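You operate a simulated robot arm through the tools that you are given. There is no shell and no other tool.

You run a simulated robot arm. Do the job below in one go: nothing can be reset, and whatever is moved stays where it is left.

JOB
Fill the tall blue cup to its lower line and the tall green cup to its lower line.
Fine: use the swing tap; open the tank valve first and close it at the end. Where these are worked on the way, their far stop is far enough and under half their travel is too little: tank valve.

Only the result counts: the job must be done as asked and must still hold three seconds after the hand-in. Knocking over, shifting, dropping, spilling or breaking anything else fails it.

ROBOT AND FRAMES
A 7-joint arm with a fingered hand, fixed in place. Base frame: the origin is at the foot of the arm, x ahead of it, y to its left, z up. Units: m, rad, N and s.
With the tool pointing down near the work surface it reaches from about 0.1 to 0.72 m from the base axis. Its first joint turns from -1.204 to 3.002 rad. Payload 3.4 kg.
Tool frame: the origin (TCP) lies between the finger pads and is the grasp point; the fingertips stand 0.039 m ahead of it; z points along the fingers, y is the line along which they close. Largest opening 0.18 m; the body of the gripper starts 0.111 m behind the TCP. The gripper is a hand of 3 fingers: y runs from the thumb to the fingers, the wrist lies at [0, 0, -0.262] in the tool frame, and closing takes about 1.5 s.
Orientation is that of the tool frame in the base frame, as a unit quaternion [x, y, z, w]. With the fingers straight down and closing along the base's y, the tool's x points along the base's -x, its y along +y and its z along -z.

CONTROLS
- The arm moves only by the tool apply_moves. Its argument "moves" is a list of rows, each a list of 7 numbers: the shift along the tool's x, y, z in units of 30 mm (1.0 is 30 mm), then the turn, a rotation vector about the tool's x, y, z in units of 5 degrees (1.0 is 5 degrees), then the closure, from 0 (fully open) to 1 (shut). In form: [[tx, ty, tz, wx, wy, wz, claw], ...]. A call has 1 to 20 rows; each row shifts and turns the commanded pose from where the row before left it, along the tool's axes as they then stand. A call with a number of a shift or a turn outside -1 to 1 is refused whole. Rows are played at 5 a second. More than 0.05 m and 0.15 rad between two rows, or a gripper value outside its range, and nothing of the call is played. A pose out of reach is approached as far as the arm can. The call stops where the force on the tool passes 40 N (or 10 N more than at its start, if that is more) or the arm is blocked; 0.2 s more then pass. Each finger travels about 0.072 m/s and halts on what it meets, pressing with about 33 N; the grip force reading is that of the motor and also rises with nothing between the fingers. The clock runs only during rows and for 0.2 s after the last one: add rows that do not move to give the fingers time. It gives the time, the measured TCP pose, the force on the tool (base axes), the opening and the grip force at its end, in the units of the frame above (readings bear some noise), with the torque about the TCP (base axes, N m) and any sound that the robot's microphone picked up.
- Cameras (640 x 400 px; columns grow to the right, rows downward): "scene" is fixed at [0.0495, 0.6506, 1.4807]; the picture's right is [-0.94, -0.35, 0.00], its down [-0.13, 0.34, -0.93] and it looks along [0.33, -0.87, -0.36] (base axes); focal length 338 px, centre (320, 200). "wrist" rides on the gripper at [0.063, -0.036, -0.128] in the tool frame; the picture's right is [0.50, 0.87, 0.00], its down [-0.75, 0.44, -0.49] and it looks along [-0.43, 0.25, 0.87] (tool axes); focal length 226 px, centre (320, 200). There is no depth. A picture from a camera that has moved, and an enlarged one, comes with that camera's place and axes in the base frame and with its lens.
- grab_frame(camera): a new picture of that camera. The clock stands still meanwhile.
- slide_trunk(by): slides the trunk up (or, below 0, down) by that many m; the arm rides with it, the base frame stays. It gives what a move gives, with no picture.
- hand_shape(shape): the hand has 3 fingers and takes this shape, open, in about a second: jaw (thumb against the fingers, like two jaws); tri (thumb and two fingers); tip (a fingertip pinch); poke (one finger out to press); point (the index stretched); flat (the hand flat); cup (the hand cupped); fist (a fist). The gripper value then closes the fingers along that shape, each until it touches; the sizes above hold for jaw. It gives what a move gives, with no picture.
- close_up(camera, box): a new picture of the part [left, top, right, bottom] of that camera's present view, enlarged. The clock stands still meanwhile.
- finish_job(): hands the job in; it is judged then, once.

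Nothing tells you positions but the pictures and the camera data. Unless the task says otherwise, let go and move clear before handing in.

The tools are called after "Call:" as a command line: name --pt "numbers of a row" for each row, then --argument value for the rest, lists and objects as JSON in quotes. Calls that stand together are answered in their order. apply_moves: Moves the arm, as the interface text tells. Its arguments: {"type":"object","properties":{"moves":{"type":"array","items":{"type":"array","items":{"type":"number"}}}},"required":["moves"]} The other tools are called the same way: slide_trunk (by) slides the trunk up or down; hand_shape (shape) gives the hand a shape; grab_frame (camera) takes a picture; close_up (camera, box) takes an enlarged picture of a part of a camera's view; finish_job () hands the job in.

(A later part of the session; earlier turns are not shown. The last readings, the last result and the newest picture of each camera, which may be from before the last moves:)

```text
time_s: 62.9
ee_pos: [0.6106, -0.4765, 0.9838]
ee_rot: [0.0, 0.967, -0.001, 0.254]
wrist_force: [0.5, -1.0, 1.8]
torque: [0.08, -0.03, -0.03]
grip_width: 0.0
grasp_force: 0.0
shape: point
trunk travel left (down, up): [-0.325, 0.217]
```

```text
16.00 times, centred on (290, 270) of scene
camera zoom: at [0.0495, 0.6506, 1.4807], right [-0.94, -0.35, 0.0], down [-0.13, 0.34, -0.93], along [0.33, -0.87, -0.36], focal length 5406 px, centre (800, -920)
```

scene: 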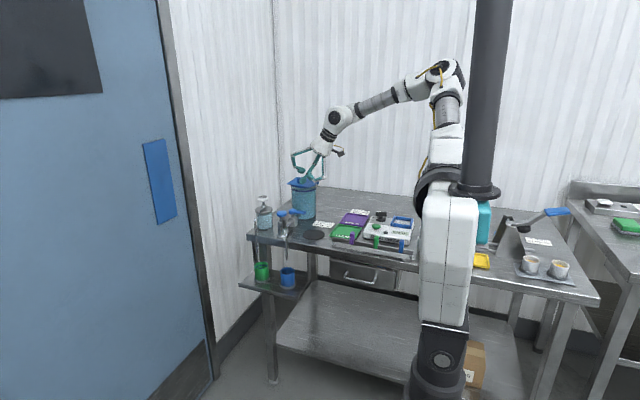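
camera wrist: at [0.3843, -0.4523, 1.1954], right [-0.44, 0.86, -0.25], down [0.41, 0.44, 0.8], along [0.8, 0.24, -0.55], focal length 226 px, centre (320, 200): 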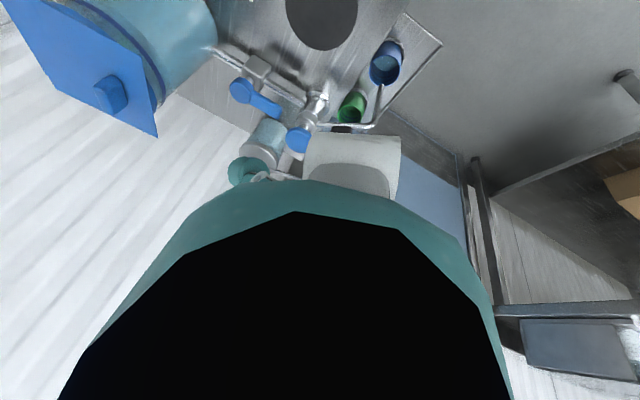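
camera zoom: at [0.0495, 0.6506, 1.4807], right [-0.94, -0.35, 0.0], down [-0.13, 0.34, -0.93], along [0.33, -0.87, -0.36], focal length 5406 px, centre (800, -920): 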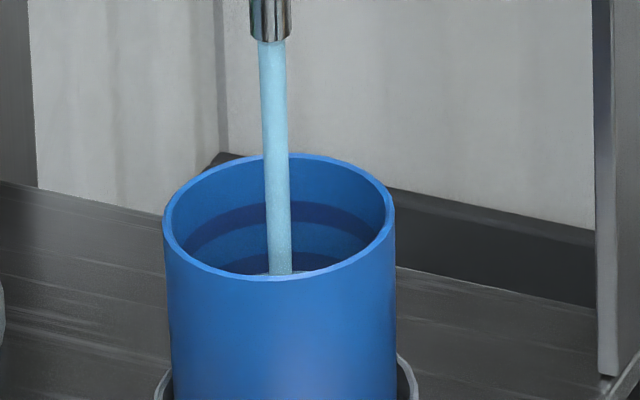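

A sliver of water is now visible at the lower band. I'll release and verify from above.

Call:
apply_moves --pt "-0.45 0 -0.787 0 0 0 0" --pt "0.2 0.34 -0.8 0 0 0 0" --pt "0.2 0.34 -0.8 0 0 0 0" --pt "0.2 0.34 -0.8 0 0 0 0" --pt "0.3 0.34 -0.8 0 0 0 0" --pt "0.3 0.34 -0.8 0 0 0 0" --pt "0.3 0.34 -0.8 0 0 0 0" --pt "0 0 0 0 0 0 0"

Call:
close_up --camera "wrist" --box '[375, 55, 400, 88]'

Call:
close_up --camera "scene" --box '[280, 260, 300, 280]'

```text
time_s: 64.7
ee_pos: [0.4995, -0.4158, 1.1124]
ee_rot: [-0.001, 0.967, -0.002, 0.254]
wrist_force: [0.5, -0.3, -1.0]
torque: [0.02, -0.01, 0.0]
grip_width: 0.0
grasp_force: 0.0
shape: point
trunk travel left (down, up): [-0.325, 0.217]
```

```text
12.12 times, centred on (388, 72) of wrist
camera zoom: at [0.383, -0.4524, 1.1946], right [-0.44, 0.86, -0.25], down [0.41, 0.44, 0.8], along [0.8, 0.25, -0.55], focal length 2740 px, centre (-498, 1758)
```

zoom: 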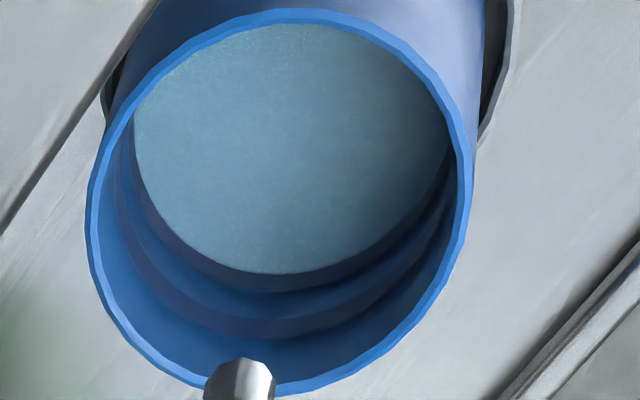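

```text
16.00 times, centred on (290, 270) of scene
camera zoom: at [0.0495, 0.6506, 1.4807], right [-0.94, -0.35, 0.0], down [-0.13, 0.34, -0.93], along [0.33, -0.87, -0.36], focal length 5406 px, centre (800, -920)
```

zoom: 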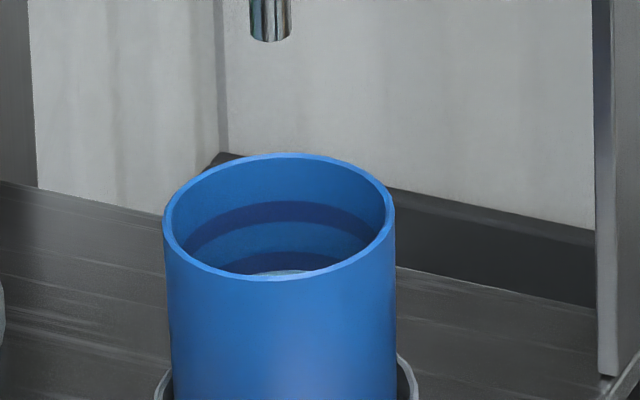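

The blue level is just inside the lower band, about 2 mm below its centre. I'll add a measured 1 s squirt and re-check from above.

Call:
apply_moves --pt "-0.3 -0.34 0.8 0 0 0 0" --pt "-0.3 -0.34 0.8 0 0 0 0" --pt "-0.3 -0.34 0.8 0 0 0 0" --pt "-0.2 -0.34 0.8 0 0 0 0" --pt "-0.2 -0.34 0.8 0 0 0 0" --pt "-0.2 -0.34 0.8 0 0 0 0" --pt "0 0 0 0 0 0 0" --pt "0.2 0 0.35 0 0 0 0" --pt "0.2 0 0.35 0 0 0 0" --pt "0.05 0 0.087 0 0 0 0" --pt "0 0 0 0 0 0 0" --pt "0 0 0 0 0 0 0" --pt "-0.45 0 -0.787 0 0 0 0"

Call:
close_up --camera "scene" --box '[280, 260, 300, 280]'

Call:
apply_moves --pt "0.2 0.34 -0.8 0 0 0 0" --pt "0.2 0.34 -0.8 0 0 0 0" --pt "0.2 0.34 -0.8 0 0 0 0" --pt "0.3 0.34 -0.8 0 0 0 0" --pt "0.3 0.34 -0.8 0 0 0 0" --pt "0.3 0.34 -0.8 0 0 0 0" --pt "0 0 0 0 0 0 0"

Call:
close_up --camera "wrist" --box '[375, 55, 400, 88]'

```text
time_s: 67.5
ee_pos: [0.6103, -0.475, 1.0119]
ee_rot: [-0.001, 0.967, -0.002, 0.254]
wrist_force: [0.1, -1.2, -0.8]
torque: [-0.01, -0.01, 0.02]
grip_width: 0.0
grasp_force: 0.0
shape: point
trunk travel left (down, up): [-0.325, 0.217]
```

```text
16.00 times, centred on (290, 270) of scene
camera zoom: at [0.0495, 0.6506, 1.4807], right [-0.94, -0.35, 0.0], down [-0.13, 0.34, -0.93], along [0.33, -0.87, -0.36], focal length 5406 px, centre (800, -920)
```

zoom: 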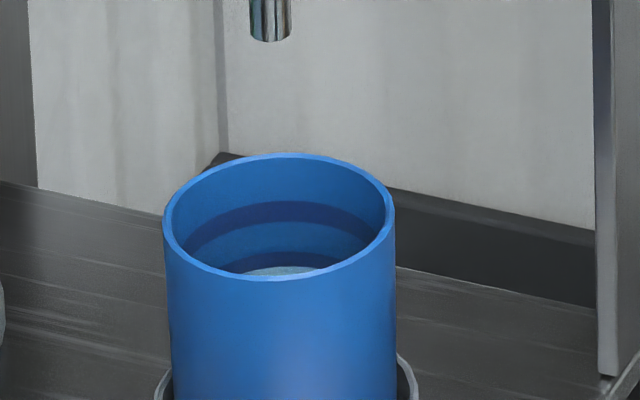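

```text
time_s: 69.1
ee_pos: [0.5012, -0.4137, 1.1124]
ee_rot: [-0.001, 0.967, -0.001, 0.253]
wrist_force: [-0.4, 0.1, -0.3]
torque: [0.01, 0.02, 0.01]
grip_width: 0.0001
grasp_force: 0.0
shape: point
trunk travel left (down, up): [-0.325, 0.217]
```

```text
12.12 times, centred on (388, 72) of wrist
camera zoom: at [0.3839, -0.4508, 1.1937], right [-0.44, 0.86, -0.25], down [0.41, 0.44, 0.8], along [0.8, 0.24, -0.55], focal length 2740 px, centre (-498, 1758)
```

zoom: 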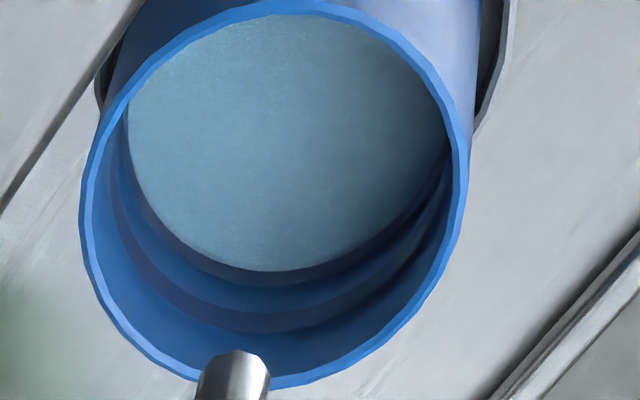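

The blue level is now at the centre of the lower band. Next I'll swing the spout to the green cup, using the poke shape so no finger hangs over the button while the spout is between the cups.

Call:
hand_shape --shape "poke"

Call:
apply_moves --pt "-0.17 0.13 0.735 0 0 0 0" --pt "-0.17 0.13 0.735 0 0 0 0" --pt "-0.17 0.13 0.735 0 0 0 0" --pt "0.492 0 0.87 0 0 0 0" --pt "0 0 0 0 0 0 0"

Call:
close_up --camera "scene" --box '[260, 180, 330, 240]'

Call:
close_up --camera "wrist" --box '[200, 20, 460, 220]'

```text
time_s: 70.0
ee_pos: [0.5002, -0.4137, 1.1121]
ee_rot: [-0.001, 0.967, -0.001, 0.255]
wrist_force: [0.0, -0.3, -0.6]
torque: [-0.02, 0.0, 0.0]
grip_width: 0.0
grasp_force: 0.1
shape: poke
trunk travel left (down, up): [-0.325, 0.217]
```

```text
time_s: 71.2
ee_pos: [0.5474, -0.4021, 1.0344]
ee_rot: [-0.001, 0.967, -0.001, 0.255]
wrist_force: [0.2, -0.3, 1.4]
torque: [0.01, 0.02, -0.01]
grip_width: 0.0
grasp_force: 0.0
shape: poke
trunk travel left (down, up): [-0.325, 0.217]
```

```text
6.67 times, centred on (295, 210) of scene
camera zoom: at [0.0495, 0.6506, 1.4807], right [-0.94, -0.35, 0.0], down [-0.13, 0.34, -0.93], along [0.33, -0.87, -0.36], focal length 2253 px, centre (487, 133)
```

zoom: 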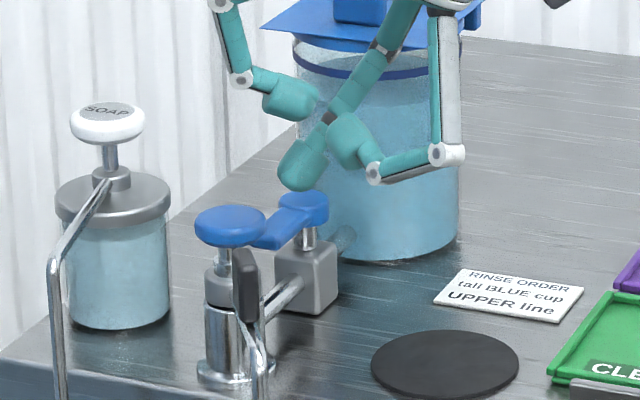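

```text
2.00 times, centred on (330, 120) of wrist
camera zoom: at [0.4298, -0.4387, 1.1166], right [-0.44, 0.86, -0.25], down [0.41, 0.44, 0.8], along [0.8, 0.25, -0.55], focal length 452 px, centre (300, 360)
```

zoom: 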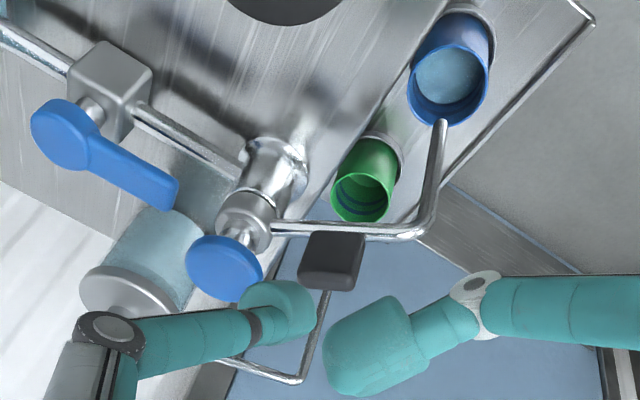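

The finger is lined up on the blue side of the spout's dark tab. I'll descend beside the tab.

Call:
apply_moves --pt "0.492 0 0.87 0 0 0 0" --pt "0.492 0 0.87 0 0 0 0" --pt "0 0 0 0 0 0 0"

Call:
close_up --camera "scene" --box '[265, 195, 315, 240]'

Call:
close_up --camera "wrist" --box '[200, 20, 460, 220]'

```text
time_s: 72.0
ee_pos: [0.5449, -0.4016, 0.9741]
ee_rot: [-0.001, 0.967, -0.001, 0.255]
wrist_force: [-0.4, -0.6, 0.0]
torque: [0.0, 0.0, 0.01]
grip_width: 0.0
grasp_force: 0.1
shape: poke
trunk travel left (down, up): [-0.325, 0.217]
```

```text
8.89 times, centred on (290, 218) of scene
camera zoom: at [0.0495, 0.6506, 1.4807], right [-0.94, -0.35, 0.0], down [-0.13, 0.34, -0.93], along [0.33, -0.87, -0.36], focal length 3004 px, centre (587, 44)
```

zoom: 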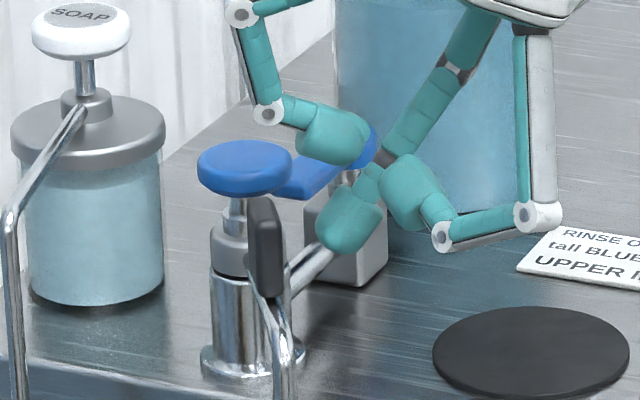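

```text
2.00 times, centred on (330, 120) of wrist
camera zoom: at [0.4281, -0.4382, 1.0562], right [-0.44, 0.86, -0.25], down [0.41, 0.44, 0.8], along [0.8, 0.24, -0.55], focal length 452 px, centre (300, 360)
```

zoom: 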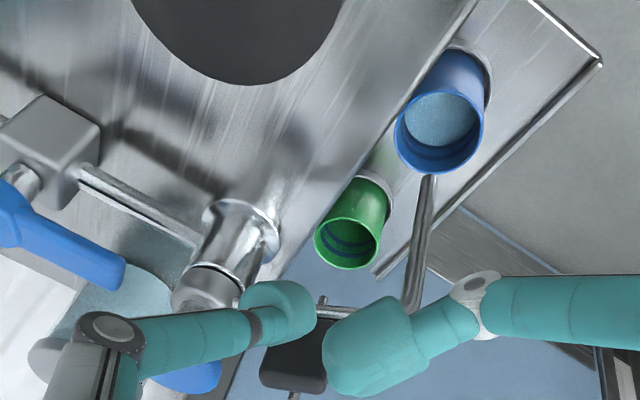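

The fingertip is beside the tab and about 14 mm radially outward of it. I'll move in to contact and start the swing along the arc.

Call:
apply_moves --pt "-0.2755 -0.1 0.156 0 0 0 0" --pt "-0.2755 -0.1 0.156 0 0 0 0" --pt "-0.151 0.178 0.085 0 0 0 0" --pt "-0.151 0.178 0.085 0 0 0 0"

Call:
close_up --camera "scene" --box '[265, 195, 315, 240]'

Call:
close_up --camera "wrist" --box '[200, 20, 460, 220]'

```text
time_s: 73.0
ee_pos: [0.5764, -0.3981, 0.9743]
ee_rot: [-0.001, 0.967, -0.002, 0.255]
wrist_force: [-0.8, -1.2, 0.5]
torque: [0.03, 0.04, -0.04]
grip_width: 0.0001
grasp_force: 0.0
shape: poke
trunk travel left (down, up): [-0.325, 0.217]
```

```text
8.89 times, centred on (290, 218) of scene
camera zoom: at [0.0495, 0.6506, 1.4807], right [-0.94, -0.35, 0.0], down [-0.13, 0.34, -0.93], along [0.33, -0.87, -0.36], focal length 3004 px, centre (587, 44)
```

zoom: 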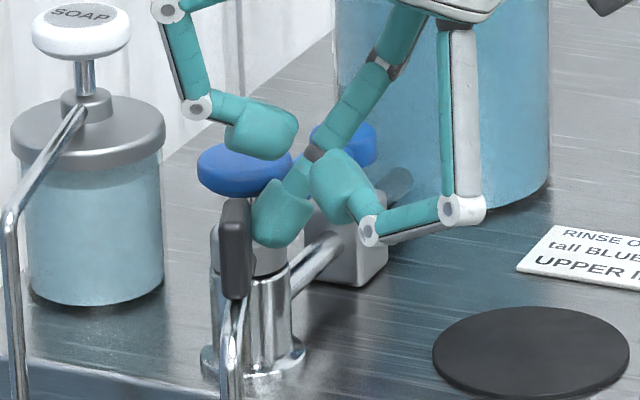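

```text
2.00 times, centred on (330, 120) of wrist
camera zoom: at [0.4596, -0.4352, 1.0552], right [-0.44, 0.86, -0.25], down [0.41, 0.44, 0.8], along [0.8, 0.24, -0.55], focal length 452 px, centre (300, 360)
```

zoom: 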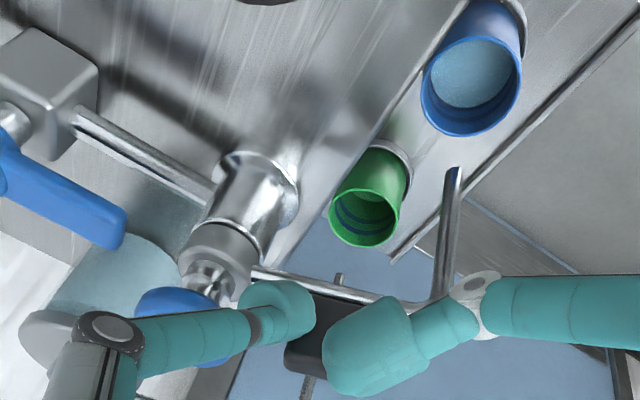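

The spout follows the finger with little force. I'll continue the arc toward the green cup.

Call:
apply_moves --pt "-0.197 0.14 0.1115 0 0 0 0" --pt "-0.197 0.14 0.1115 0 0 0 0" --pt "-0.223 0.075 0.126 0 0 0 0" --pt "-0.223 0.075 0.126 0 0 0 0"

Call:
close_up --camera "scene" --box '[255, 190, 305, 235]'

Call:
close_up --camera "scene" --box '[250, 225, 310, 290]'

Call:
close_up --camera "wrist" --box '[200, 20, 460, 220]'

```text
time_s: 74.0
ee_pos: [0.606, -0.3843, 0.9726]
ee_rot: [-0.001, 0.968, 0.0, 0.253]
wrist_force: [-0.1, -0.3, -0.4]
torque: [0.02, 0.02, 0.04]
grip_width: 0.0002
grasp_force: 0.0
shape: poke
trunk travel left (down, up): [-0.325, 0.217]
```

```text
8.89 times, centred on (280, 212) of scene
camera zoom: at [0.0495, 0.6506, 1.4807], right [-0.94, -0.35, 0.0], down [-0.13, 0.34, -0.93], along [0.33, -0.87, -0.36], focal length 3004 px, centre (676, 89)
```

zoom: 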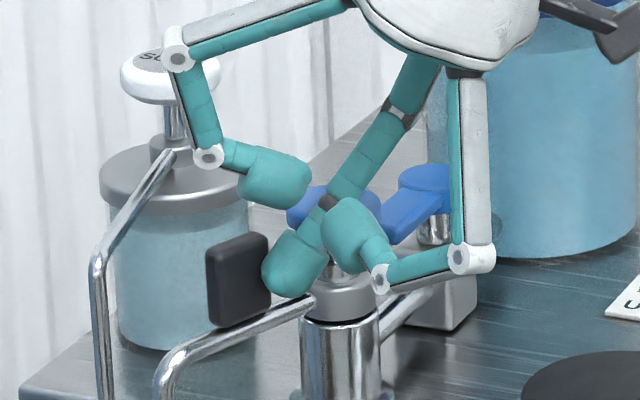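

```text
6.15 times, centred on (280, 258) of scene
camera zoom: at [0.0495, 0.6506, 1.4807], right [-0.94, -0.35, 0.0], down [-0.13, 0.34, -0.93], along [0.33, -0.87, -0.36], focal length 2079 px, centre (566, -154)
```

zoom: 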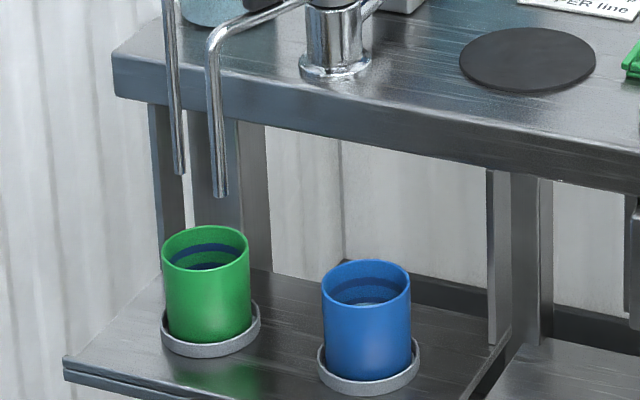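

```text
2.00 times, centred on (330, 120) of wrist
camera zoom: at [0.4886, -0.4226, 1.0543], right [-0.44, 0.86, -0.25], down [0.41, 0.44, 0.8], along [0.8, 0.25, -0.55], focal length 452 px, centre (300, 360)
```

zoom: 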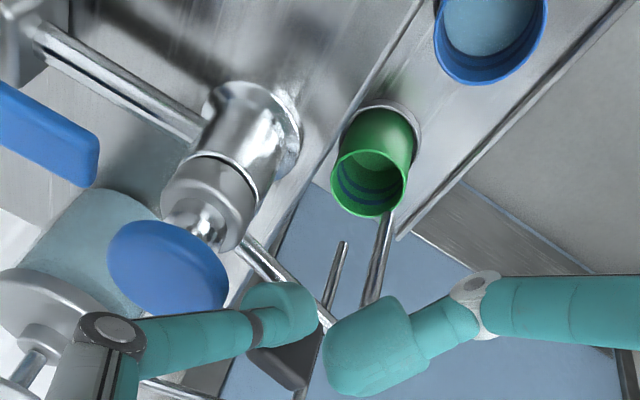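

The spout is about 15° short of the green cup. I'll push about 10 mm more, then check carefully, since the soap tube hangs just beyond.

Call:
apply_moves --pt "-0.125 0 0.0705 0 0 0 0" --pt "-0.125 0 0.0705 0 0 0 0" --pt "0 0 0 0 0 0 0"

Call:
close_up --camera "scene" --box '[250, 225, 310, 290]'

Call:
close_up --camera "wrist" --box '[200, 20, 460, 220]'

```text
time_s: 74.8
ee_pos: [0.614, -0.3882, 0.9726]
ee_rot: [0.0, 0.967, -0.001, 0.254]
wrist_force: [-0.3, 0.6, -0.4]
torque: [0.01, 0.0, 0.0]
grip_width: 0.0
grasp_force: 0.1
shape: poke
trunk travel left (down, up): [-0.325, 0.217]
```

```text
6.15 times, centred on (280, 258) of scene
camera zoom: at [0.0495, 0.6506, 1.4807], right [-0.94, -0.35, 0.0], down [-0.13, 0.34, -0.93], along [0.33, -0.87, -0.36], focal length 2079 px, centre (566, -154)
```

zoom: 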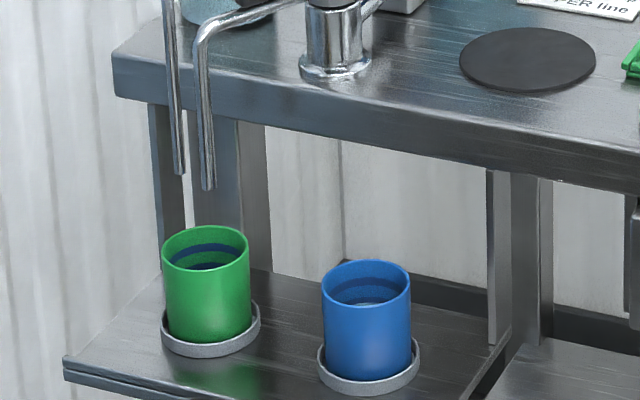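

```text
2.00 times, centred on (330, 120) of wrist
camera zoom: at [0.497, -0.4246, 1.0548], right [-0.44, 0.87, -0.25], down [0.41, 0.44, 0.8], along [0.8, 0.25, -0.55], focal length 452 px, centre (300, 360)
```

zoom: 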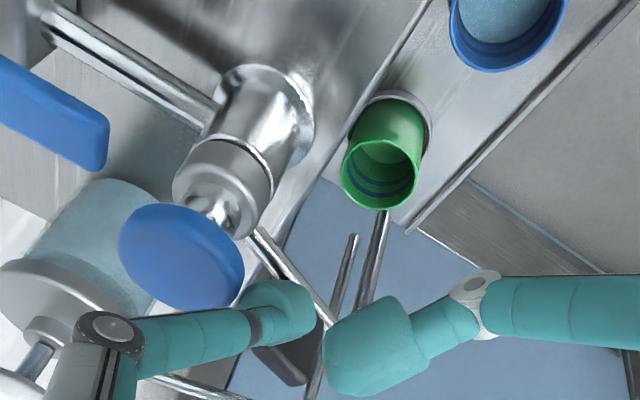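

About 6–8° more to centre over the green cup. I'll nudge 5–6 mm further.

Call:
apply_moves --pt "-0.1 -0.02 0.0565 0 0 0 0" --pt "-0.1 -0.02 0.0565 0 0 0 0" --pt "0 0 0 0 0 0 0"

Call:
close_up --camera "scene" --box '[250, 225, 310, 290]'

Call:
close_up --camera "wrist" --box '[300, 50, 420, 150]'

```text
time_s: 75.6
ee_pos: [0.6207, -0.3877, 0.9738]
ee_rot: [0.0, 0.967, -0.001, 0.255]
wrist_force: [-0.2, 0.3, 0.3]
torque: [0.01, 0.04, -0.02]
grip_width: 0.0002
grasp_force: 0.1
shape: poke
trunk travel left (down, up): [-0.325, 0.217]
```

```text
6.15 times, centred on (280, 258) of scene
camera zoom: at [0.0495, 0.6506, 1.4807], right [-0.94, -0.35, 0.0], down [-0.13, 0.34, -0.93], along [0.33, -0.87, -0.36], focal length 2079 px, centre (566, -154)
```

zoom: 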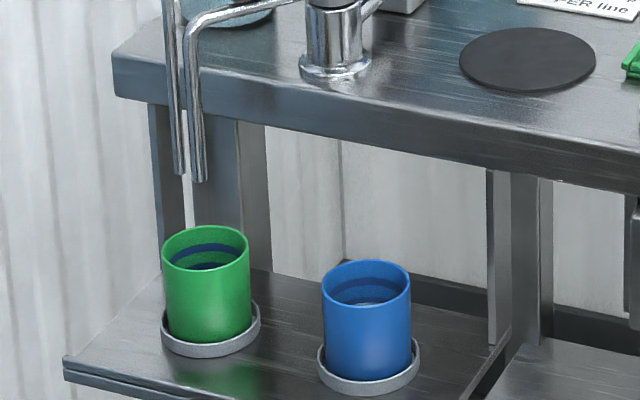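

```text
4.00 times, centred on (360, 100) of wrist
camera zoom: at [0.5036, -0.4241, 1.0552], right [-0.44, 0.86, -0.25], down [0.41, 0.44, 0.8], along [0.8, 0.25, -0.55], focal length 904 px, centre (160, 600)
```

zoom: 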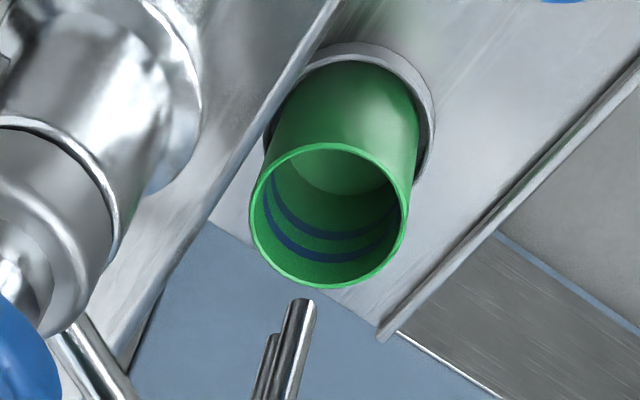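

The spout is now centred over the green cup to within about 5 mm. I'll back the finger off, rise, return to the viewing pose and change to the pointing shape.

Call:
apply_moves --pt "0.348 0 -0.197 0 0 0 0" --pt "-0.492 0 -0.87 0 0 0 0" --pt "-0.492 0 -0.87 0 0 0 0" --pt "-0.492 0 -0.87 0 0 0 0" --pt "0.66 -0.2 -0.85 0 0 0 0" --pt "0.66 -0.2 -0.85 0 0 0 0" --pt "0.66 -0.2 -0.85 0 0 0 0" --pt "0.35 -0.28 -0.2 0 0 0 0" --pt "0 0 0 0 0 0 0"

Call:
hand_shape --shape "point"

Call:
grab_frame --camera "wrist"

Call:
close_up --camera "scene" --box '[245, 180, 325, 240]'

Call:
close_up --camera "scene" --box '[250, 225, 310, 290]'

```text
time_s: 77.6
ee_pos: [0.5063, -0.413, 1.0974]
ee_rot: [0.0, 0.967, -0.002, 0.255]
wrist_force: [0.0, -0.1, -0.2]
torque: [-0.04, 0.03, 0.0]
grip_width: 0.0001
grasp_force: 0.1
shape: poke
trunk travel left (down, up): [-0.325, 0.217]
```

```text
time_s: 78.5
ee_pos: [0.5057, -0.4136, 1.0984]
ee_rot: [-0.002, 0.967, -0.001, 0.255]
wrist_force: [-0.4, -0.1, -0.3]
torque: [-0.02, 0.0, -0.02]
grip_width: 0.0
grasp_force: 0.0
shape: point
trunk travel left (down, up): [-0.325, 0.217]
```

```text
taken
camera wrist: at [0.3899, -0.4496, 1.1806], right [-0.44, 0.86, -0.25], down [0.41, 0.44, 0.8], along [0.8, 0.25, -0.55], focal length 226 px, centre (320, 200)
```

wrist: 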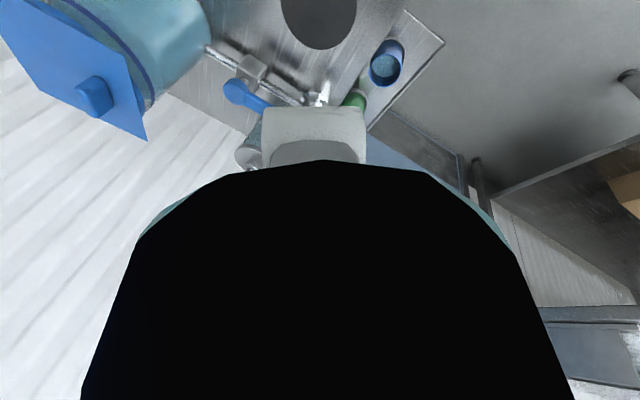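

```text
6.67 times, centred on (285, 210) of scene
camera zoom: at [0.0495, 0.6506, 1.4807], right [-0.94, -0.35, 0.0], down [-0.13, 0.34, -0.93], along [0.33, -0.87, -0.36], focal length 2253 px, centre (553, 133)
```

zoom: 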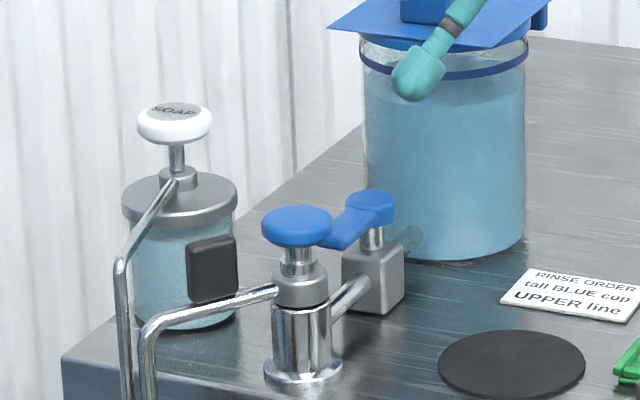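

```text
6.15 times, centred on (280, 258) of scene
camera zoom: at [0.0495, 0.6506, 1.4807], right [-0.94, -0.35, 0.0], down [-0.13, 0.34, -0.93], along [0.33, -0.87, -0.36], focal length 2079 px, centre (566, -154)
```

zoom: 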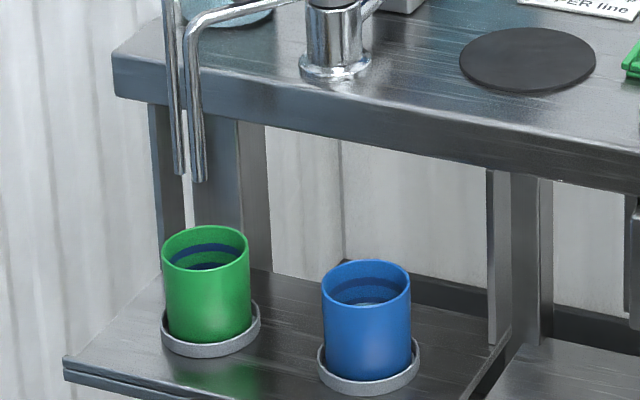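

The spout stays over the green cup, and the lever and blue cup are unchanged. With the tab now on the far side, the poke shape fits over the button and gives a better wrist view, so I'll use it for pressing.

Call:
hand_shape --shape "poke"

Call:
apply_moves --pt "-0.783 -0.2375 0.443 0 0 0 0" --pt "-0.783 -0.2375 0.443 0 0 0 0" --pt "-0.783 -0.2375 0.443 0 0 0 0" --pt "-0.783 -0.2375 0.443 0 0 0 0" --pt "0.41 0 0.725 0 0 0 0" --pt "0.41 0 0.725 0 0 0 0" --pt "0.41 0 0.725 0 0 0 0" --pt "0 0 0 0 0 0 0"

Call:
close_up --camera "scene" --box '[265, 185, 315, 225]'

Call:
grab_frame --camera "wrist"

```text
time_s: 79.4
ee_pos: [0.5071, -0.4117, 1.0989]
ee_rot: [-0.001, 0.967, -0.001, 0.254]
wrist_force: [0.2, 0.4, -0.4]
torque: [-0.03, -0.01, 0.0]
grip_width: 0.0
grasp_force: 0.0
shape: poke
trunk travel left (down, up): [-0.325, 0.217]
```

```text
time_s: 81.2
ee_pos: [0.6156, -0.4416, 1.027]
ee_rot: [0.0, 0.967, -0.002, 0.256]
wrist_force: [0.1, 0.3, -0.3]
torque: [0.0, 0.0, 0.0]
grip_width: 0.0
grasp_force: 0.1
shape: poke
trunk travel left (down, up): [-0.325, 0.217]
```

```text
10.00 times, centred on (290, 205) of scene
camera zoom: at [0.0495, 0.6506, 1.4807], right [-0.94, -0.35, 0.0], down [-0.13, 0.34, -0.93], along [0.33, -0.87, -0.36], focal length 3379 px, centre (620, 150)
```

zoom: 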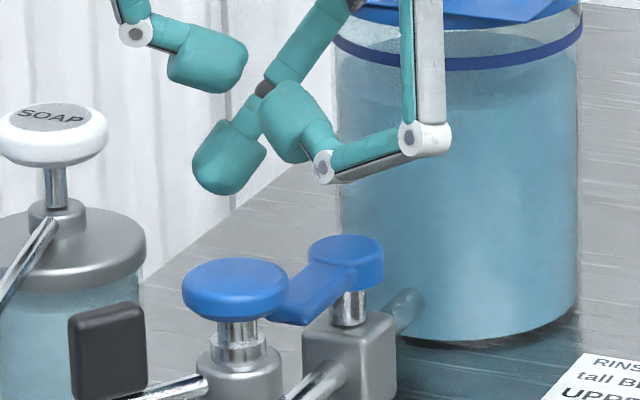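

```text
taken
camera wrist: at [0.4986, -0.4787, 1.1091], right [-0.44, 0.86, -0.25], down [0.41, 0.44, 0.8], along [0.8, 0.24, -0.55], focal length 226 px, centre (320, 200)
```

wrist: 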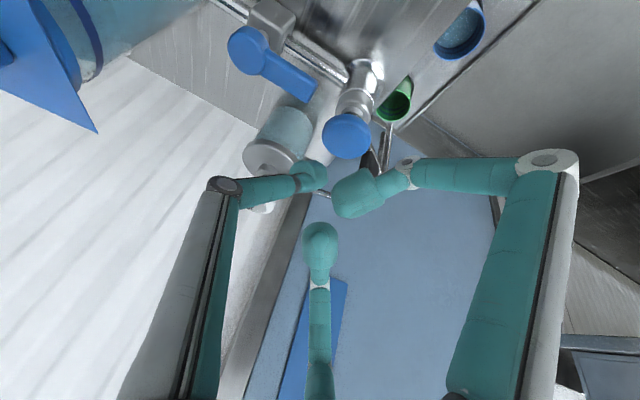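

The tip will land close to the disc's centre. I'll shift 4 mm to -y and lower to just above the disc.

Call:
apply_moves --pt "0.246 -0.13 0.435 0 0 0 0" --pt "0.246 0 0.435 0 0 0 0" --pt "0 0 0 0 0 0 0"

Call:
close_up --camera "scene" --box '[275, 190, 315, 220]'

Call:
close_up --camera "wrist" --box '[340, 20, 500, 140]'

```text
time_s: 82.0
ee_pos: [0.6158, -0.4456, 0.9959]
ee_rot: [-0.001, 0.967, -0.001, 0.255]
wrist_force: [-0.1, -0.2, 2.2]
torque: [0.0, -0.06, 0.0]
grip_width: 0.0
grasp_force: 0.1
shape: poke
trunk travel left (down, up): [-0.325, 0.217]
```

```text
13.33 times, centred on (295, 205) of scene
camera zoom: at [0.0495, 0.6506, 1.4807], right [-0.94, -0.35, 0.0], down [-0.13, 0.34, -0.93], along [0.33, -0.87, -0.36], focal length 4505 px, centre (653, 133)
```

zoom: 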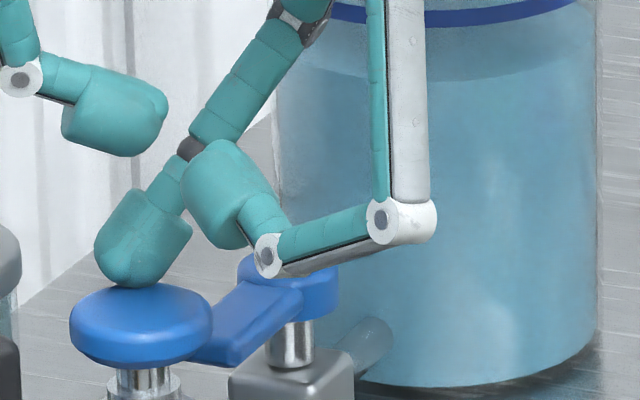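

```text
3.33 times, centred on (420, 80) of wrist
camera zoom: at [0.4984, -0.4824, 1.0774], right [-0.44, 0.86, -0.25], down [0.41, 0.44, 0.8], along [0.8, 0.25, -0.55], focal length 754 px, centre (-13, 600)
```

zoom: 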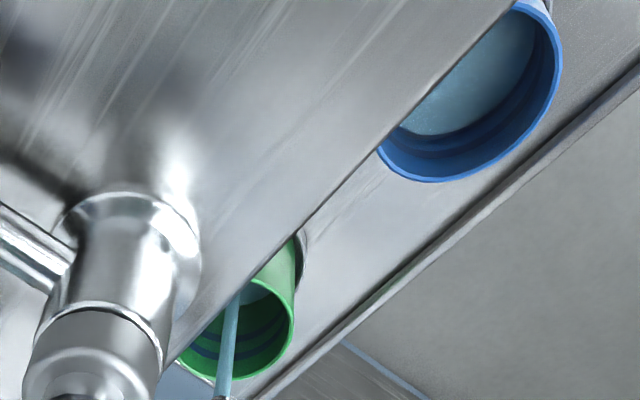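

It's already pressing and water is running into the green cup, but the tip is on the disc's back rim. I'll slide it 12 mm forward while checking the stream.

Call:
apply_moves --pt "0 0.2 0 0 0 0 0" --pt "0 0.2 0 0 0 0 0"

Call:
close_up --camera "scene" --box '[275, 190, 315, 220]'

Call:
close_up --camera "scene" --box '[250, 250, 275, 275]'

Call:
close_up --camera "wrist" --box '[360, 60, 440, 140]'

```text
time_s: 82.6
ee_pos: [0.6138, -0.4338, 0.9956]
ee_rot: [-0.001, 0.967, -0.001, 0.254]
wrist_force: [-0.8, -1.4, 2.4]
torque: [-0.07, -0.06, -0.02]
grip_width: 0.0003
grasp_force: 0.1
shape: poke
trunk travel left (down, up): [-0.325, 0.217]
```

```text
13.33 times, centred on (295, 205) of scene
camera zoom: at [0.0495, 0.6506, 1.4807], right [-0.94, -0.35, 0.0], down [-0.13, 0.34, -0.93], along [0.33, -0.87, -0.36], focal length 4505 px, centre (653, 133)
```

zoom: 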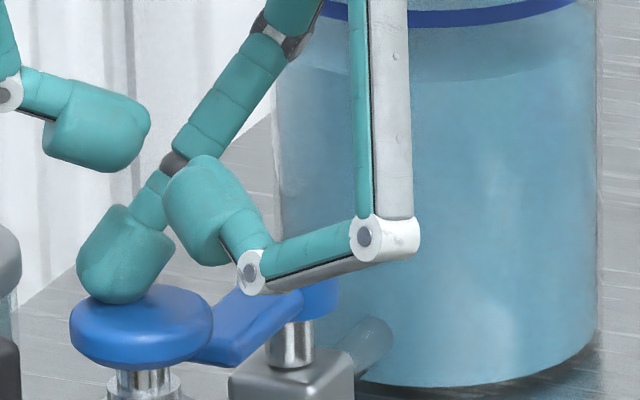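

```text
16.00 times, centred on (262, 262) of scene
camera zoom: at [0.0495, 0.6506, 1.4807], right [-0.94, -0.35, 0.0], down [-0.13, 0.34, -0.93], along [0.33, -0.87, -0.36], focal length 5406 px, centre (1240, -800)
```

zoom: 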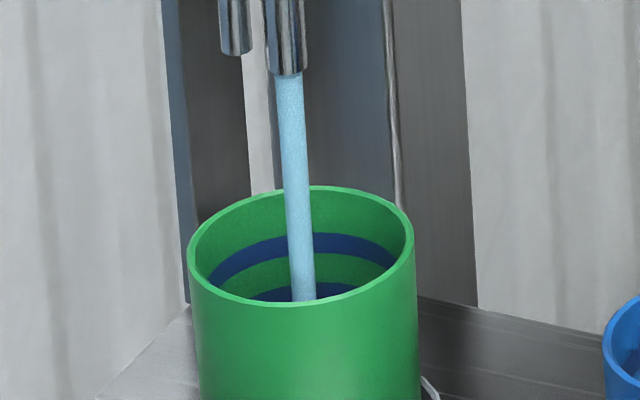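

```text
5.00 times, centred on (400, 100) of wrist
camera zoom: at [0.498, -0.4701, 1.0772], right [-0.44, 0.86, -0.25], down [0.41, 0.44, 0.8], along [0.8, 0.24, -0.55], focal length 1130 px, centre (-80, 700)
```

zoom: 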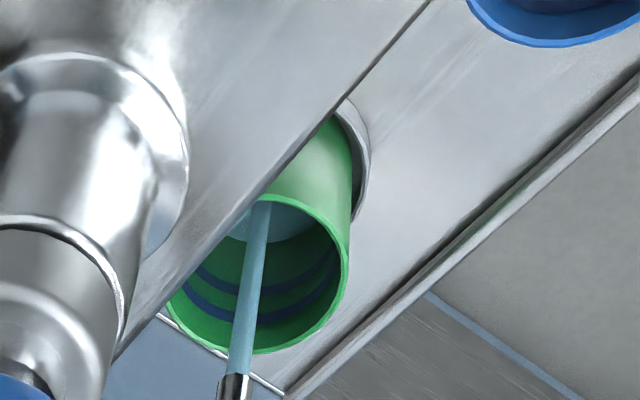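

The stream lands inside the green cup and the wrist camera can watch the level while I press. I'll hold for about 3 s and measure.

Call:
close_up --camera "wrist" --box '[390, 90, 430, 125]'

Call:
apply_moves --pt "0 0 0 0 0 0 0" --pt "0 0 0 0 0 0 0" --pt "0 0 0 0 0 0 0" --pt "0 0 0 0 0 0 0" --pt "0 0 0 0 0 0 0" --pt "0 0 0 0 0 0 0" --pt "0 0 0 0 0 0 0" --pt "0 0 0 0 0 0 0" --pt "0 0 0 0 0 0 0" --pt "0 0 0 0 0 0 0" --pt "0 0 0 0 0 0 0" --pt "0 0 0 0 0 0 0" --pt "0 0 0 0 0 0 0" --pt "0 0 0 0 0 0 0"

Call:
close_up --camera "wrist" --box '[390, 90, 430, 125]'

Call:
close_up --camera "scene" --box '[250, 250, 275, 275]'

```text
11.43 times, centred on (410, 108) of wrist
camera zoom: at [0.498, -0.4701, 1.0772], right [-0.44, 0.86, -0.25], down [0.41, 0.44, 0.8], along [0.8, 0.24, -0.55], focal length 2584 px, centre (-709, 1257)
```

zoom: 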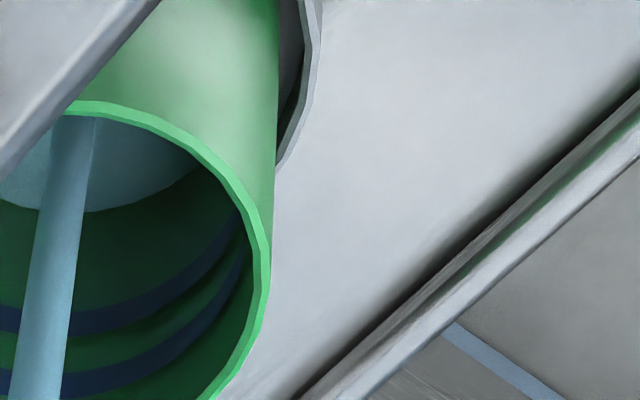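

```text
time_s: 85.6
ee_pos: [0.6157, -0.4334, 0.9948]
ee_rot: [-0.001, 0.967, -0.001, 0.255]
wrist_force: [-0.3, 0.5, 2.2]
torque: [-0.03, -0.03, 0.0]
grip_width: 0.0
grasp_force: 0.1
shape: poke
trunk travel left (down, up): [-0.325, 0.217]
```

```text
11.43 times, centred on (410, 108) of wrist
camera zoom: at [0.498, -0.4704, 1.0771], right [-0.44, 0.86, -0.25], down [0.41, 0.44, 0.8], along [0.8, 0.25, -0.55], focal length 2584 px, centre (-709, 1257)
```

zoom: 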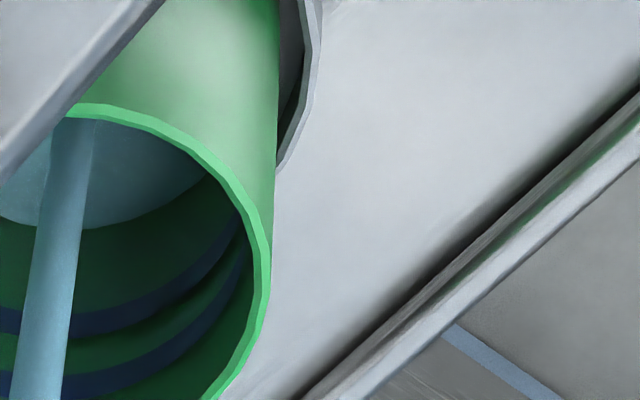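

```text
16.00 times, centred on (262, 262) of scene
camera zoom: at [0.0495, 0.6506, 1.4807], right [-0.94, -0.35, 0.0], down [-0.13, 0.34, -0.93], along [0.33, -0.87, -0.36], focal length 5406 px, centre (1240, -800)
```

zoom: 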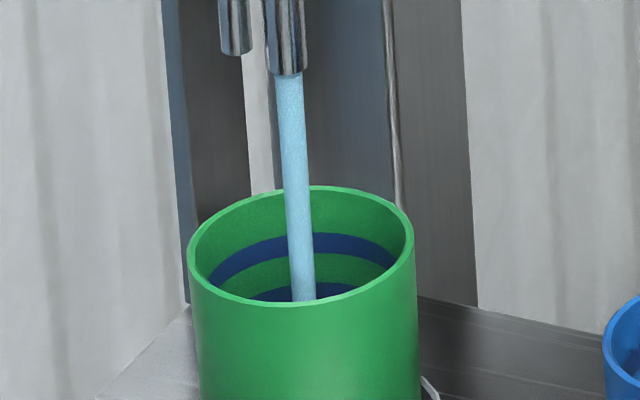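

The wrist view gives a live gauge: rising about 5.7 px/s with about 93 px to go to the lower band's centre. I'll hold for about 8 s with checks.

Call:
apply_moves --pt "0 0 0 0 0 0 0" --pt "0 0 0 0 0 0 0" --pt "0 0 0 0 0 0 0" --pt "0 0 0 0 0 0 0" --pt "0 0 0 0 0 0 0" --pt "0 0 0 0 0 0 0" --pt "0 0 0 0 0 0 0" --pt "0 0 0 0 0 0 0" --pt "0 0 0 0 0 0 0" --pt "0 0 0 0 0 0 0" --pt "0 0 0 0 0 0 0" --pt "0 0 0 0 0 0 0" --pt "0 0 0 0 0 0 0" --pt "0 0 0 0 0 0 0" --pt "0 0 0 0 0 0 0" --pt "0 0 0 0 0 0 0" --pt "0 0 0 0 0 0 0" --pt "0 0 0 0 0 0 0" --pt "0 0 0 0 0 0 0" --pt "0 0 0 0 0 0 0"

Call:
close_up --camera "wrist" --box '[390, 90, 430, 125]'

```text
time_s: 89.8
ee_pos: [0.6147, -0.4337, 0.9945]
ee_rot: [-0.001, 0.967, -0.001, 0.254]
wrist_force: [0.4, -0.5, 1.7]
torque: [0.02, 0.0, 0.04]
grip_width: 0.0
grasp_force: 0.0
shape: poke
trunk travel left (down, up): [-0.325, 0.217]
```

```text
11.43 times, centred on (410, 108) of wrist
camera zoom: at [0.498, -0.4704, 1.0771], right [-0.44, 0.86, -0.25], down [0.41, 0.44, 0.8], along [0.8, 0.25, -0.55], focal length 2584 px, centre (-709, 1257)
```

zoom: 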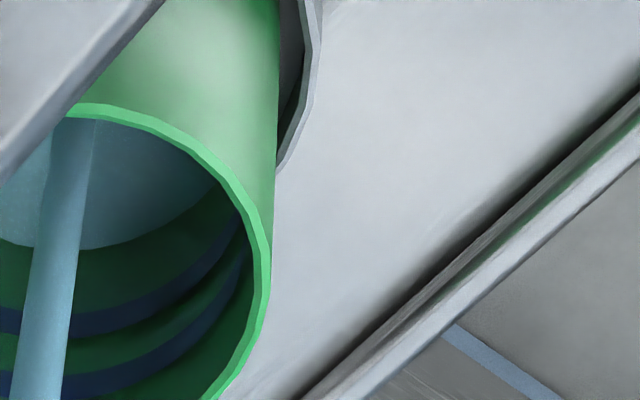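

Rising steadily (about 22 px in 4.2 s, with 71 px to go). I'll hold another 8.4 s.

Call:
apply_moves --pt "0 0 0 0 0 0 0" --pt "0 0 0 0 0 0 0" --pt "0 0 0 0 0 0 0" --pt "0 0 0 0 0 0 0" --pt "0 0 0 0 0 0 0" --pt "0 0 0 0 0 0 0" --pt "0 0 0 0 0 0 0" --pt "0 0 0 0 0 0 0" --pt "0 0 0 0 0 0 0" --pt "0 0 0 0 0 0 0" --pt "0 0 0 0 0 0 0" --pt "0 0 0 0 0 0 0" --pt "0 0 0 0 0 0 0" --pt "0 0 0 0 0 0 0" --pt "0 0 0 0 0 0 0" --pt "0 0 0 0 0 0 0" --pt "0 0 0 0 0 0 0" --pt "0 0 0 0 0 0 0" --pt "0 0 0 0 0 0 0" --pt "0 0 0 0 0 0 0"

Call:
close_up --camera "wrist" --box '[390, 90, 430, 125]'

Call:
apply_moves --pt "0 0 0 0 0 0 0" --pt "0 0 0 0 0 0 0" --pt "0 0 0 0 0 0 0" --pt "0 0 0 0 0 0 0" --pt "0 0 0 0 0 0 0" --pt "0 0 0 0 0 0 0" --pt "0 0 0 0 0 0 0" --pt "0 0 0 0 0 0 0" --pt "0 0 0 0 0 0 0" --pt "0 0 0 0 0 0 0" --pt "0 0 0 0 0 0 0" --pt "0 0 0 0 0 0 0" --pt "0 0 0 0 0 0 0" --pt "0 0 0 0 0 0 0" --pt "0 0 0 0 0 0 0" --pt "0 0 0 0 0 0 0"

Call:
close_up --camera "wrist" --box '[390, 90, 430, 125]'

Call:
close_up --camera "scene" --box '[250, 250, 275, 275]'

```text
time_s: 94.0
ee_pos: [0.6148, -0.4338, 0.9954]
ee_rot: [-0.001, 0.967, -0.002, 0.254]
wrist_force: [0.3, 0.8, 1.4]
torque: [0.06, -0.05, 0.01]
grip_width: 0.0001
grasp_force: 0.1
shape: poke
trunk travel left (down, up): [-0.325, 0.217]
```

```text
11.43 times, centred on (410, 108) of wrist
camera zoom: at [0.498, -0.4704, 1.0771], right [-0.44, 0.86, -0.25], down [0.41, 0.44, 0.8], along [0.8, 0.25, -0.55], focal length 2584 px, centre (-709, 1257)
```

zoom: 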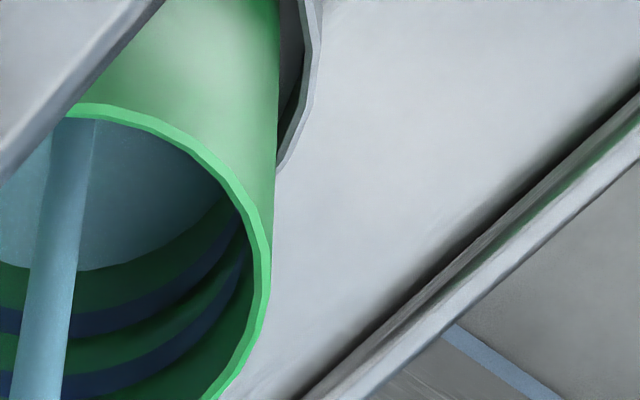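

```text
time_s: 97.4
ee_pos: [0.6148, -0.4336, 0.9955]
ee_rot: [-0.001, 0.967, -0.001, 0.254]
wrist_force: [-0.3, 0.7, 1.8]
torque: [0.01, -0.06, 0.0]
grip_width: 0.0
grasp_force: 0.0
shape: poke
trunk travel left (down, up): [-0.325, 0.217]
```

```text
11.43 times, centred on (410, 108) of wrist
camera zoom: at [0.498, -0.4704, 1.0771], right [-0.44, 0.86, -0.25], down [0.41, 0.44, 0.8], along [0.8, 0.25, -0.55], focal length 2584 px, centre (-709, 1257)
```

zoom: 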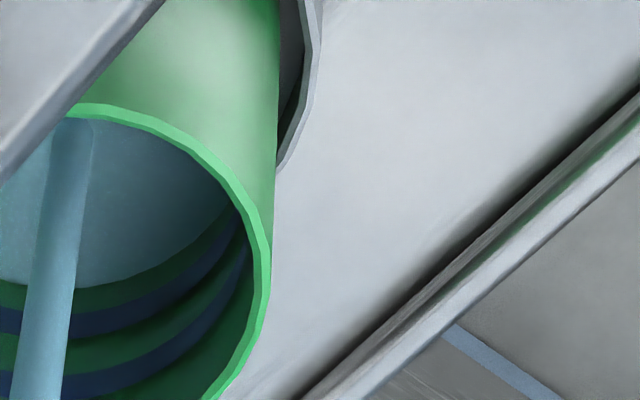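

```text
16.00 times, centred on (262, 262) of scene
camera zoom: at [0.0495, 0.6506, 1.4807], right [-0.94, -0.35, 0.0], down [-0.13, 0.34, -0.93], along [0.33, -0.87, -0.36], focal length 5406 px, centre (1240, -800)
```

zoom: 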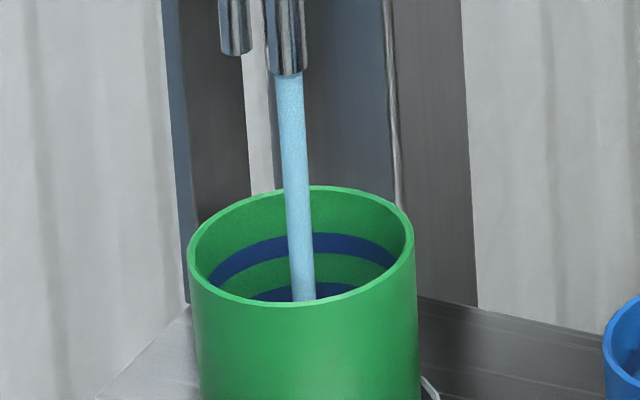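

About 33 px to the band's centre at about 5 px/s. I'll hold 4.2 s more, then do fine steps.

Call:
apply_moves --pt "0 0 0 0 0 0 0" --pt "0 0 0 0 0 0 0" --pt "0 0 0 0 0 0 0" --pt "0 0 0 0 0 0 0" --pt "0 0 0 0 0 0 0" --pt "0 0 0 0 0 0 0" --pt "0 0 0 0 0 0 0" --pt "0 0 0 0 0 0 0" --pt "0 0 0 0 0 0 0" --pt "0 0 0 0 0 0 0" --pt "0 0 0 0 0 0 0" --pt "0 0 0 0 0 0 0" --pt "0 0 0 0 0 0 0" --pt "0 0 0 0 0 0 0" --pt "0 0 0 0 0 0 0" --pt "0 0 0 0 0 0 0" --pt "0 0 0 0 0 0 0" --pt "0 0 0 0 0 0 0" --pt "0 0 0 0 0 0 0" --pt "0 0 0 0 0 0 0"

Call:
close_up --camera "wrist" --box '[390, 90, 430, 125]'

Call:
close_up --camera "scene" --box '[250, 250, 275, 275]'

```text
time_s: 101.6
ee_pos: [0.6141, -0.4347, 0.9957]
ee_rot: [-0.001, 0.967, -0.002, 0.254]
wrist_force: [0.0, -0.1, 2.2]
torque: [0.02, -0.03, 0.02]
grip_width: 0.0
grasp_force: 0.0
shape: poke
trunk travel left (down, up): [-0.325, 0.217]
```

```text
11.43 times, centred on (410, 108) of wrist
camera zoom: at [0.498, -0.4704, 1.0771], right [-0.44, 0.86, -0.25], down [0.41, 0.44, 0.8], along [0.8, 0.25, -0.55], focal length 2584 px, centre (-709, 1257)
```

zoom: 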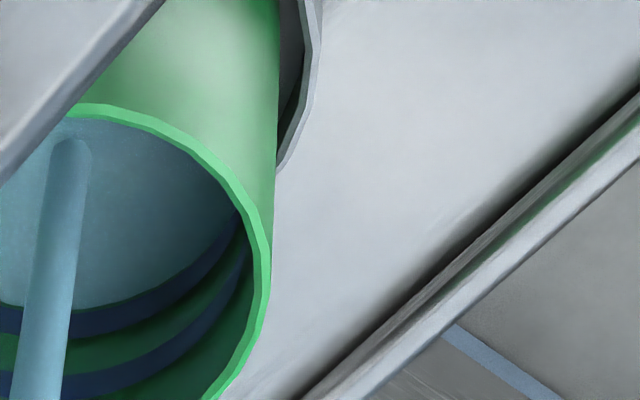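

```text
16.00 times, centred on (262, 262) of scene
camera zoom: at [0.0495, 0.6506, 1.4807], right [-0.94, -0.35, 0.0], down [-0.13, 0.34, -0.93], along [0.33, -0.87, -0.36], focal length 5406 px, centre (1240, -800)
```

zoom: 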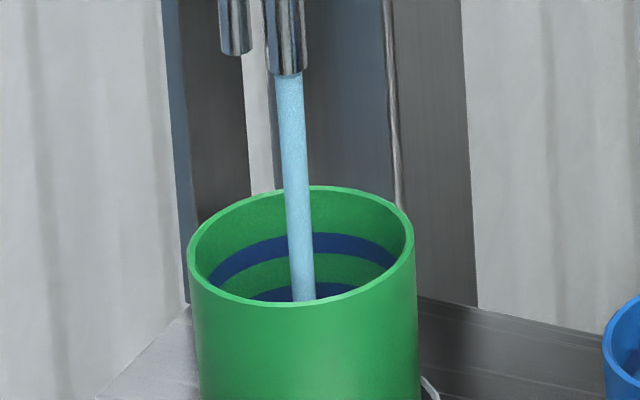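

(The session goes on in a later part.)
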